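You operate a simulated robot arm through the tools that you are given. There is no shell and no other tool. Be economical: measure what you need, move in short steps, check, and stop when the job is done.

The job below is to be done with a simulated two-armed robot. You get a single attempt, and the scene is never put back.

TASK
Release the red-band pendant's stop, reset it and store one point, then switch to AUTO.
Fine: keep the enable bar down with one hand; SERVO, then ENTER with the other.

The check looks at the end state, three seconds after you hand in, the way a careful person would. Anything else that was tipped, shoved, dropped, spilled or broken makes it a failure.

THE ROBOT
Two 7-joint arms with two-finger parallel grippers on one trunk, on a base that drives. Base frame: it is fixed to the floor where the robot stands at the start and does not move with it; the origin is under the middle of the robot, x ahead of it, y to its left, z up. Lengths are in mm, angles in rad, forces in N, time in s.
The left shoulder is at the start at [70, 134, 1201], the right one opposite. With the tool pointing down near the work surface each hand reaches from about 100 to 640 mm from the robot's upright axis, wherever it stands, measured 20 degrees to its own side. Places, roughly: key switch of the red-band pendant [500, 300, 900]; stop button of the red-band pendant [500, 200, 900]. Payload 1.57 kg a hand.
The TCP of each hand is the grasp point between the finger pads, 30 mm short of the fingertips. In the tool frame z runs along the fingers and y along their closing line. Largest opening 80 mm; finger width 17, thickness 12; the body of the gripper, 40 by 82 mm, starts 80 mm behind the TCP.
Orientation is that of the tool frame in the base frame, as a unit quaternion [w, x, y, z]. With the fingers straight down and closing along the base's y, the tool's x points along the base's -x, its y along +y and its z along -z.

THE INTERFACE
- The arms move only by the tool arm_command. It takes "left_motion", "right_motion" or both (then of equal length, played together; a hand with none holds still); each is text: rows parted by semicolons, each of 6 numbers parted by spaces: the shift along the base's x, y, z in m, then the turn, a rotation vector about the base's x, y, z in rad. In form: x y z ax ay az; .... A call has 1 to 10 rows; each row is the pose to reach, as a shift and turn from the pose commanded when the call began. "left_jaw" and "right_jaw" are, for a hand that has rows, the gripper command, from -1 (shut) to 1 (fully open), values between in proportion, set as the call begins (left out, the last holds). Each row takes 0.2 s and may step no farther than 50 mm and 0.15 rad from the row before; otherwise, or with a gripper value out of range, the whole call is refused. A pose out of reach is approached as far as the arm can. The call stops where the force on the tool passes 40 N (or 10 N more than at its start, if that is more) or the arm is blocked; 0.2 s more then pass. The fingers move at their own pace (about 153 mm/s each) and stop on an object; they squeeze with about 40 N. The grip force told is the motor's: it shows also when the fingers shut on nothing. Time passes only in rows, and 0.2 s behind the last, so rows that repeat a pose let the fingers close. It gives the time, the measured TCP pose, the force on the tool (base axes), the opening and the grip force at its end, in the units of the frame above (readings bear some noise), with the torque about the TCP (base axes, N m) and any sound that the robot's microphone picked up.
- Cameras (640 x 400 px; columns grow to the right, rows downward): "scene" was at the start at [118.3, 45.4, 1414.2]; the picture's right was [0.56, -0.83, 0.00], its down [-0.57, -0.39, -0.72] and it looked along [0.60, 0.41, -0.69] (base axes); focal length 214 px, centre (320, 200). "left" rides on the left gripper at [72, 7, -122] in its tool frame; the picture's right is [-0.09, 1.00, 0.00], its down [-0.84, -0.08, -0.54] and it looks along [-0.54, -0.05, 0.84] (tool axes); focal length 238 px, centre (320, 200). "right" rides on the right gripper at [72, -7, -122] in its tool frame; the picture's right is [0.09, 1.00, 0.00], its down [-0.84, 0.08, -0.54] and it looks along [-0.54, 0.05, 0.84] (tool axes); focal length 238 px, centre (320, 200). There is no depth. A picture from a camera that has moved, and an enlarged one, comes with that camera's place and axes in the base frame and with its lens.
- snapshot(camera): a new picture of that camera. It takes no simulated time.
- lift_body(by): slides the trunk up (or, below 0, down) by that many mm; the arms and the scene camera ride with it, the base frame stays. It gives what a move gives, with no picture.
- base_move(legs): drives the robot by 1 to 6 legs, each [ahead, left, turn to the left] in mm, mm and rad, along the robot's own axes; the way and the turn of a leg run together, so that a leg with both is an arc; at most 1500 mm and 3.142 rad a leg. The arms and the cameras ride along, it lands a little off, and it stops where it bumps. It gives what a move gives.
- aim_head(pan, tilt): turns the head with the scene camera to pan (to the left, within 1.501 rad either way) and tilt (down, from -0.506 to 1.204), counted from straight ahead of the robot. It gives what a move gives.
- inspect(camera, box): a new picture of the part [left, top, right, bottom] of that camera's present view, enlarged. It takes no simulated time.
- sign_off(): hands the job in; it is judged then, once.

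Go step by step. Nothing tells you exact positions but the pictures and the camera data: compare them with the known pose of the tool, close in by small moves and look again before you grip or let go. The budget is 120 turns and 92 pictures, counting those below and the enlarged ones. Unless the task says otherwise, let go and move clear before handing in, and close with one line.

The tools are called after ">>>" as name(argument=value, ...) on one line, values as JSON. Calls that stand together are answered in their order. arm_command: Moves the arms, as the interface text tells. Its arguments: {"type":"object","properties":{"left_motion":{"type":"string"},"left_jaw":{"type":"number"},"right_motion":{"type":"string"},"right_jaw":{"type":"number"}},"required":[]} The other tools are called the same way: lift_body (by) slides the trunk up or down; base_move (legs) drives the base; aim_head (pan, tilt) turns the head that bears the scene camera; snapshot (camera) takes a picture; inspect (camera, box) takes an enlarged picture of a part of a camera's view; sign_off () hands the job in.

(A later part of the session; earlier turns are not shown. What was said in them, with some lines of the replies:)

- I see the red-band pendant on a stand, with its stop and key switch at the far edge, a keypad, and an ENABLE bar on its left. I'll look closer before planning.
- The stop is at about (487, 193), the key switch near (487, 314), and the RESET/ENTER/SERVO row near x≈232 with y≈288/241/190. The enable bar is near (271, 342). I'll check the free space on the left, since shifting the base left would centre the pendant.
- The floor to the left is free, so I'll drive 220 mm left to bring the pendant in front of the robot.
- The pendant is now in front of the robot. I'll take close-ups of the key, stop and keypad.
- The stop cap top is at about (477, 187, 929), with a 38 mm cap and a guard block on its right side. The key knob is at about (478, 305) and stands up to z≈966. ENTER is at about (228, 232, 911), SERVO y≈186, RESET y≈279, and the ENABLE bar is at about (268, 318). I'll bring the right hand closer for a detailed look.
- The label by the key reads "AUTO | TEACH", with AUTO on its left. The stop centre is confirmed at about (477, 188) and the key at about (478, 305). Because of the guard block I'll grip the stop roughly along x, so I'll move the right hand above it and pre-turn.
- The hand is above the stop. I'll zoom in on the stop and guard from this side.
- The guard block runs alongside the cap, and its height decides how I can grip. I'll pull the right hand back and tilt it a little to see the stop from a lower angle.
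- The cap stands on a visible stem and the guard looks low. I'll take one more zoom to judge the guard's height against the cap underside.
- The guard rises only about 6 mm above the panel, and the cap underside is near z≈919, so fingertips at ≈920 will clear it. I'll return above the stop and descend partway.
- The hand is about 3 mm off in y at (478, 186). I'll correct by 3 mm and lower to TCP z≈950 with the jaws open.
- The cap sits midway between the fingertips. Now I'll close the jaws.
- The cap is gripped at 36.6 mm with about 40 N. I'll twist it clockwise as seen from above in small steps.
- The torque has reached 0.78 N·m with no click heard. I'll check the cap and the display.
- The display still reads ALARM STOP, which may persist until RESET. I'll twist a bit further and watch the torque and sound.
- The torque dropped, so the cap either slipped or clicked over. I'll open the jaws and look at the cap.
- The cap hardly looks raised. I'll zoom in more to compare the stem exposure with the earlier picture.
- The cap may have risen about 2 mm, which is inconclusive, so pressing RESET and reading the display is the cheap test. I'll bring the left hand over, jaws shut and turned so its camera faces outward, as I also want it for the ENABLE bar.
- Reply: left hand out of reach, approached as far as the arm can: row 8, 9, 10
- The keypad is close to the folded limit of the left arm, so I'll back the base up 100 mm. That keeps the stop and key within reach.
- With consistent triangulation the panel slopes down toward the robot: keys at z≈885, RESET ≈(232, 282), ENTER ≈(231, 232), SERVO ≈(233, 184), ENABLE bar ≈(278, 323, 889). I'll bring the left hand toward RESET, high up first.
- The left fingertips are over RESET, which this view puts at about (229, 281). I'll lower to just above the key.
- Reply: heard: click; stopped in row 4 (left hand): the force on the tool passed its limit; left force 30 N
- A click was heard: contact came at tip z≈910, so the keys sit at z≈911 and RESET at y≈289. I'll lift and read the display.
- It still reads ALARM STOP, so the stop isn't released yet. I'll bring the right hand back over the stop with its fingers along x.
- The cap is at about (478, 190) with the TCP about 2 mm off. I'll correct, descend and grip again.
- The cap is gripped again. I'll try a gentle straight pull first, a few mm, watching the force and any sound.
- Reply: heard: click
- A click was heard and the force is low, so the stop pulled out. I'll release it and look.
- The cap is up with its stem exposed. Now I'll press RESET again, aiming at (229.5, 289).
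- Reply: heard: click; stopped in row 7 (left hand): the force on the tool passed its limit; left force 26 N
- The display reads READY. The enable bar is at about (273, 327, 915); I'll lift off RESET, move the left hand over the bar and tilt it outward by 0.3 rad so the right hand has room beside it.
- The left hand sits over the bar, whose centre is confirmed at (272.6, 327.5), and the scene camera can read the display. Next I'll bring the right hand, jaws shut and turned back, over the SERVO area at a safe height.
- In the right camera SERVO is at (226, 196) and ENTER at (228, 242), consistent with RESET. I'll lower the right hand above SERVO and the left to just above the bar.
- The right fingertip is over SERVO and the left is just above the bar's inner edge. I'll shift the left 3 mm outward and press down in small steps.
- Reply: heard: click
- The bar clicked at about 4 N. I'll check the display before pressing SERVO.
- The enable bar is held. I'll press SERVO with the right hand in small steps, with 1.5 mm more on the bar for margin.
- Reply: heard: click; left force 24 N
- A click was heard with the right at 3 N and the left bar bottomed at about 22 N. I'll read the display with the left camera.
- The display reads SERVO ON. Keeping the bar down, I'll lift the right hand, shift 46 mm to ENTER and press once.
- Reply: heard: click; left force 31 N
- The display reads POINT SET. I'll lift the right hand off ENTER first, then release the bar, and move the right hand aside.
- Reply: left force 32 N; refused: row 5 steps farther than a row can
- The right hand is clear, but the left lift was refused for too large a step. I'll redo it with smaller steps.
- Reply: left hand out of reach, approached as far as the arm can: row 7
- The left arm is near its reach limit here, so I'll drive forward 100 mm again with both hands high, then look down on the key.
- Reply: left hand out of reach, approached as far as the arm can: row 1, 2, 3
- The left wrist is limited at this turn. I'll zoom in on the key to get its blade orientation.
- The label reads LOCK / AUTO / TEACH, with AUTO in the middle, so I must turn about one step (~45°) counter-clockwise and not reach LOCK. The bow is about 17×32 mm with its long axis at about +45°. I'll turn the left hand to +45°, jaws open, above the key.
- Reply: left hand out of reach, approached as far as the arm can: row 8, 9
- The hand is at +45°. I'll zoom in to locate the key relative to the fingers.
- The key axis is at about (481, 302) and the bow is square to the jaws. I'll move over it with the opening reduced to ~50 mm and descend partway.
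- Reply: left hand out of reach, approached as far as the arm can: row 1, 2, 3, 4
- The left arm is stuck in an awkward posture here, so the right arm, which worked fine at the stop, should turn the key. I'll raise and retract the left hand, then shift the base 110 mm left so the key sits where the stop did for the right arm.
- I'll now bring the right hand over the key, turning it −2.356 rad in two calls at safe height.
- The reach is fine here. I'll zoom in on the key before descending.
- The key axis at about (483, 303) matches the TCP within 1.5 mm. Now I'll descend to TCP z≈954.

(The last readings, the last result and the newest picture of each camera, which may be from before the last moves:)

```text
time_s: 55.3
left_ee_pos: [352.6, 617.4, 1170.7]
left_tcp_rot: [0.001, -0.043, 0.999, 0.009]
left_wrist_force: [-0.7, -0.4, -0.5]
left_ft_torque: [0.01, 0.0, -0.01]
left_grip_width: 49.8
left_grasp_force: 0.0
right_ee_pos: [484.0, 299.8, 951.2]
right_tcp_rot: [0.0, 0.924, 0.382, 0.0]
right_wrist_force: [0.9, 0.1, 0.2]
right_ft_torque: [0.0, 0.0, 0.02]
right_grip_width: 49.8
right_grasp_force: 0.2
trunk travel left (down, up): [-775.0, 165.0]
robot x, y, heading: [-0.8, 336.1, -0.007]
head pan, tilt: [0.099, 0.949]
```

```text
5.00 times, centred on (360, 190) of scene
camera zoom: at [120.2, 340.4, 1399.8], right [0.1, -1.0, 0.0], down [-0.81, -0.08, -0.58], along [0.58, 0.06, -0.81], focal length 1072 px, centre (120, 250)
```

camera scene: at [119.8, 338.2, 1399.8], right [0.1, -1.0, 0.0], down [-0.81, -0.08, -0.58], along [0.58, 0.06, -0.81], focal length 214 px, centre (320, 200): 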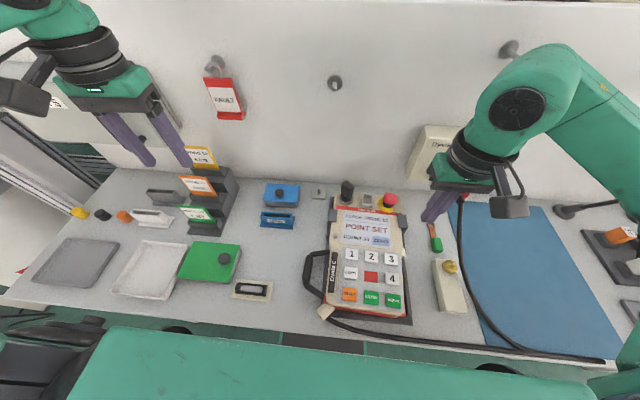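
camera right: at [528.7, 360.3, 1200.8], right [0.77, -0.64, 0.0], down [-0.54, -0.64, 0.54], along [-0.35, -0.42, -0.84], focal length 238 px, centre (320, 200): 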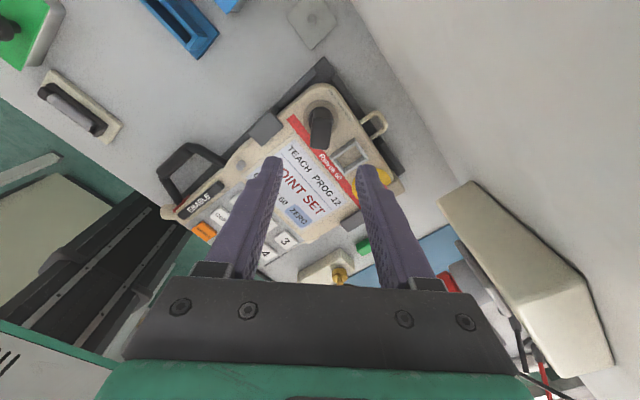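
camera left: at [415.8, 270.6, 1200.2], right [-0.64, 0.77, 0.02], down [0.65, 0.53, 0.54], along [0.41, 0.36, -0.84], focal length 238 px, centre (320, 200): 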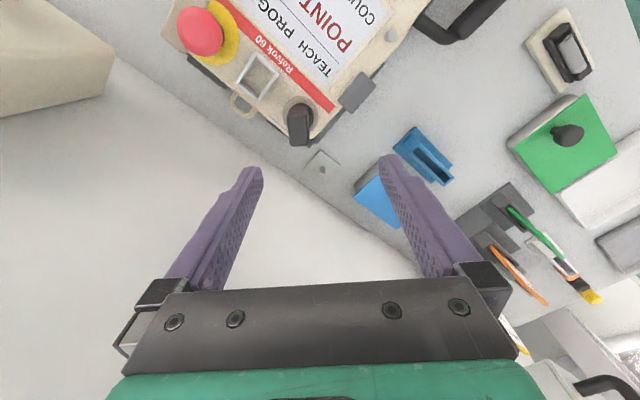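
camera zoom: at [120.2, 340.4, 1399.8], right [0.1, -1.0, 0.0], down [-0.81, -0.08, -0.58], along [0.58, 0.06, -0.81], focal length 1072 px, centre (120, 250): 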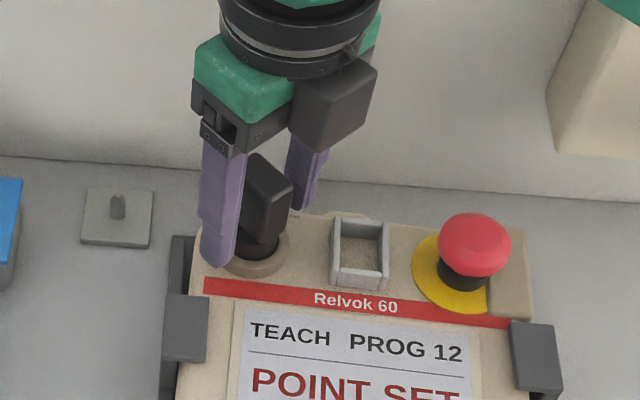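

The fingers straddle the bow. Now I'll close.

>>> arm_command(right_motion="0 0 0 0 0 0; 0 0 0 0 0 0; 0 0 0 0 0 0", right_jaw=-1)

```text
time_s: 56.1
left_ee_pos: [352.0, 618.4, 1170.7]
left_tcp_rot: [0.002, -0.043, 0.999, 0.009]
left_wrist_force: [0.0, 0.2, -0.1]
left_ft_torque: [-0.01, -0.03, -0.02]
left_grip_width: 49.9
left_grasp_force: 0.1
right_ee_pos: [481.5, 301.9, 951.7]
right_tcp_rot: [0.001, 0.924, 0.382, -0.001]
right_wrist_force: [-6.8, 4.2, -0.4]
right_ft_torque: [0.43, 0.25, 0.0]
right_grip_width: 25.4
right_grasp_force: 37.1
trunk travel left (down, up): [-775.0, 165.0]
robot x, y, heading: [-1.2, 327.9, -0.003]
head pan, tilt: [0.099, 0.949]
```

The grip is 25 mm wide, so the tips are probably on the round collar below the bow. I'll open, raise 12 mm and regrip on the bow itself.

>>> arm_command(right_motion="0 0 0 0 0 0; 0 0 0 0 0 0; 0 0 0.006 0 0 0; 0 0 0.012 0 0 0", right_jaw=0.1)

>>> arm_command(right_motion="0 0 0 0 0 0; 0 0 0 0 0 0; 0 0 0 0 0 0", right_jaw=-1)

>>> inspect(camera="right", box=[230, 100, 410, 230])

```text
time_s: 57.1
left_ee_pos: [353.4, 617.0, 1170.5]
left_tcp_rot: [0.002, -0.042, 0.999, 0.009]
left_wrist_force: [-0.5, -0.4, 0.3]
left_ft_torque: [-0.01, 0.01, -0.01]
left_grip_width: 50.1
left_grasp_force: 0.1
right_ee_pos: [483.0, 301.1, 965.4]
right_tcp_rot: [0.001, 0.924, 0.382, 0.0]
right_wrist_force: [0.0, -0.1, -0.3]
right_ft_torque: [0.0, 0.0, -0.01]
right_grip_width: 43.9
right_grasp_force: 0.0
trunk travel left (down, up): [-775.0, 165.0]
robot x, y, heading: [-3.4, 336.1, -0.001]
head pan, tilt: [0.099, 0.949]
```

```text
time_s: 57.9
left_ee_pos: [353.5, 617.6, 1171.6]
left_tcp_rot: [0.002, -0.042, 0.999, 0.008]
left_wrist_force: [1.0, 0.7, -0.1]
left_ft_torque: [0.0, 0.0, 0.0]
left_grip_width: 50.1
left_grasp_force: 0.1
right_ee_pos: [482.3, 302.6, 964.6]
right_tcp_rot: [0.0, 0.924, 0.382, 0.001]
right_wrist_force: [-3.0, 2.5, -0.1]
right_ft_torque: [0.12, 0.12, -0.01]
right_grip_width: 19.1
right_grasp_force: 33.5
trunk travel left (down, up): [-775.0, 165.0]
robot x, y, heading: [-7.5, 335.7, -0.004]
head pan, tilt: [0.099, 0.949]
```

```text
3.08 times, centred on (320, 165) of right
camera zoom: at [529.8, 359.1, 1085.9], right [0.77, -0.64, 0.0], down [-0.54, -0.64, 0.54], along [-0.35, -0.42, -0.84], focal length 733 px, centre (320, 308)
```

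zoom: 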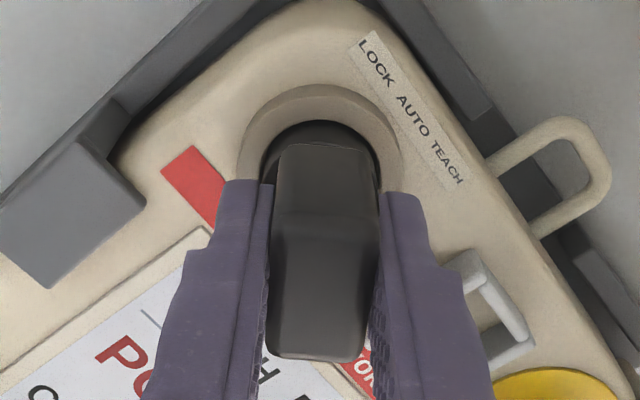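

The bow is gripped properly at 19 mm. I'll turn counter-clockwise in small steps, stopping at ~0.6 rad to check.

>>> arm_command(right_motion="0 0 0 0 0 0.1; 0 0 0 0 0 0.2; 0 0 0 0 0 0.3; 0 0 0 0 0 0.4; 0 0 0 0 0 0.5; 0 0 0 0 0 0.6")

>>> inspect(camera="scene", box=[320, 180, 420, 260])

```text
time_s: 59.3
left_ee_pos: [353.2, 619.2, 1171.2]
left_tcp_rot: [0.001, -0.042, 0.999, 0.008]
left_wrist_force: [-0.4, -0.9, -0.6]
left_ft_torque: [0.01, 0.02, -0.01]
left_grip_width: 49.8
left_grasp_force: 0.1
right_ee_pos: [481.7, 301.3, 965.7]
right_tcp_rot: [0.001, 0.771, 0.637, 0.001]
right_wrist_force: [4.2, 3.7, 3.7]
right_ft_torque: [0.15, -0.02, 0.01]
right_grip_width: 19.2
right_grasp_force: 33.5
trunk travel left (down, up): [-775.0, 165.0]
robot x, y, heading: [-2.1, 334.2, 0.0]
head pan, tilt: [0.099, 0.949]
```

```text
5.00 times, centred on (370, 220) of scene
camera zoom: at [121.0, 341.6, 1399.8], right [0.1, -1.0, 0.0], down [-0.81, -0.08, -0.58], along [0.58, 0.06, -0.81], focal length 1072 px, centre (70, 100)
```

zoom: 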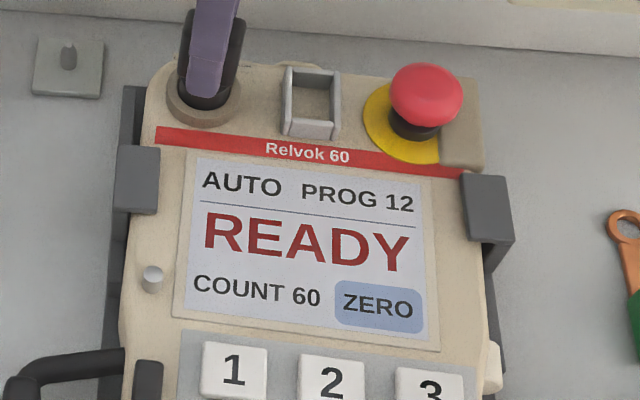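

The display reads AUTO, READY. I'll add 0.15 rad to centre it on the AUTO position, then check.

>>> arm_command(right_motion="0 0 0 0 0 0.08; 0 0 0 0 0 0.15")

>>> inspect(camera="right", box=[230, 100, 410, 230])

```text
time_s: 59.9
left_ee_pos: [353.5, 617.6, 1170.4]
left_tcp_rot: [0.001, -0.043, 0.999, 0.009]
left_wrist_force: [-0.5, 0.2, 0.0]
left_ft_torque: [-0.01, 0.04, 0.03]
left_grip_width: 49.9
left_grasp_force: 0.0
right_ee_pos: [482.3, 301.6, 963.6]
right_tcp_rot: [0.001, 0.72, 0.694, 0.001]
right_wrist_force: [7.3, 2.8, 5.6]
right_ft_torque: [0.17, -0.01, -0.01]
right_grip_width: 19.1
right_grasp_force: 33.5
trunk travel left (down, up): [-775.0, 165.0]
robot x, y, heading: [1.6, 333.9, 0.001]
head pan, tilt: [0.099, 0.949]
```

```text
3.08 times, centred on (320, 165) of right
camera zoom: at [479.4, 375.7, 1085.8], right [1.0, 0.06, 0.0], down [0.05, -0.84, 0.54], along [0.03, -0.54, -0.84], focal length 733 px, centre (320, 308)
```

zoom: 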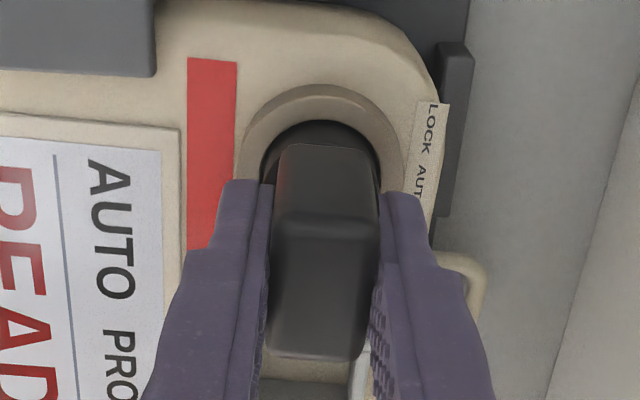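

The key is at AUTO, square to the panel. I'll open the jaws, lift clear and check the final state.

>>> arm_command(right_motion="0 0 0 0 0 0; 0 0 0 0 0 0; 0 0 0.03 0 0 0; 0 0 0.07 0 0 0; 0 0 0.11 0 0 0; -0.03 -0.03 0.13 0 0 0; -0.06 -0.06 0.13 0 0 0; -0.09 -0.1 0.13 0 0 0; -0.11 -0.14 0.13 0 0 0; -0.13 -0.18 0.13 0 0 0", right_jaw=0.2)

>>> snapshot(camera="scene")

>>> inspect(camera="scene", box=[310, 170, 420, 260])

```text
time_s: 62.1
left_ee_pos: [351.0, 615.2, 1171.2]
left_tcp_rot: [0.002, -0.043, 0.999, 0.01]
left_wrist_force: [-0.4, 0.7, 0.8]
left_ft_torque: [0.01, -0.02, -0.02]
left_grip_width: 49.9
left_grasp_force: 0.1
right_ee_pos: [347.5, 119.0, 1095.1]
right_tcp_rot: [0.002, 0.72, 0.694, 0.001]
right_wrist_force: [-0.3, -0.4, -0.3]
right_ft_torque: [0.03, -0.01, 0.0]
right_grip_width: 48.2
right_grasp_force: 0.1
trunk travel left (down, up): [-775.0, 165.0]
robot x, y, heading: [-2.7, 334.0, -0.004]
head pan, tilt: [0.099, 0.949]
```

```text
22 pictures are left
camera scene: at [118.2, 338.3, 1400.0], right [0.1, -1.0, 0.0], down [-0.81, -0.08, -0.58], along [0.58, 0.06, -0.81], focal length 214 px, centre (320, 200)
```

scene: 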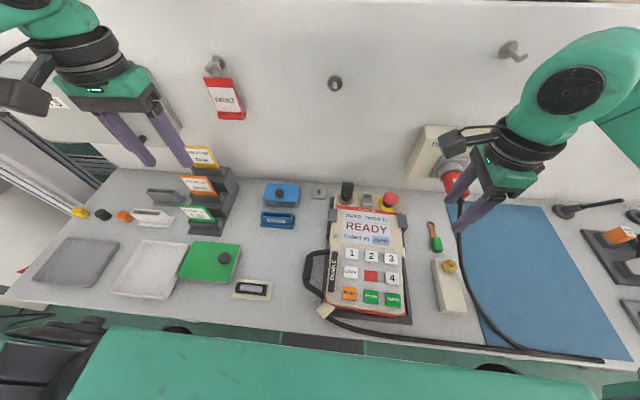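

```text
4.44 times, centred on (365, 215) of scene
camera zoom: at [118.2, 338.3, 1400.0], right [0.1, -1.0, 0.0], down [-0.81, -0.08, -0.58], along [0.58, 0.06, -0.81], focal length 953 px, centre (120, 133)
```

zoom: 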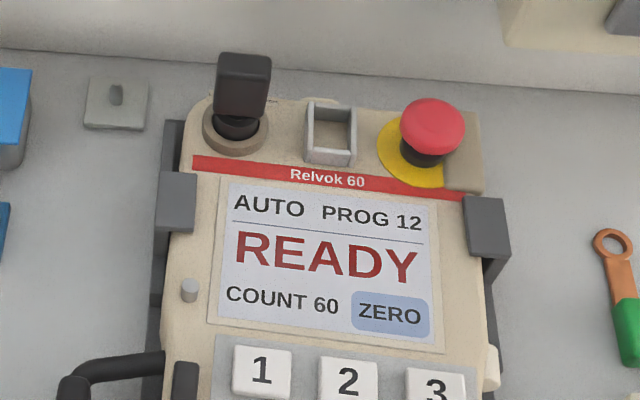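

The stop is out, the display reads AUTO / READY with the point stored earlier, and both hands are clear. Nothing else looks disturbed, so I'm handing in.

>>> sign_off()

```text
The job is handed in.
```

The red-band pendant's stop is released and reset, one point was stored (the display showed POINT SET), and the key is now at AUTO with the display reading READY.
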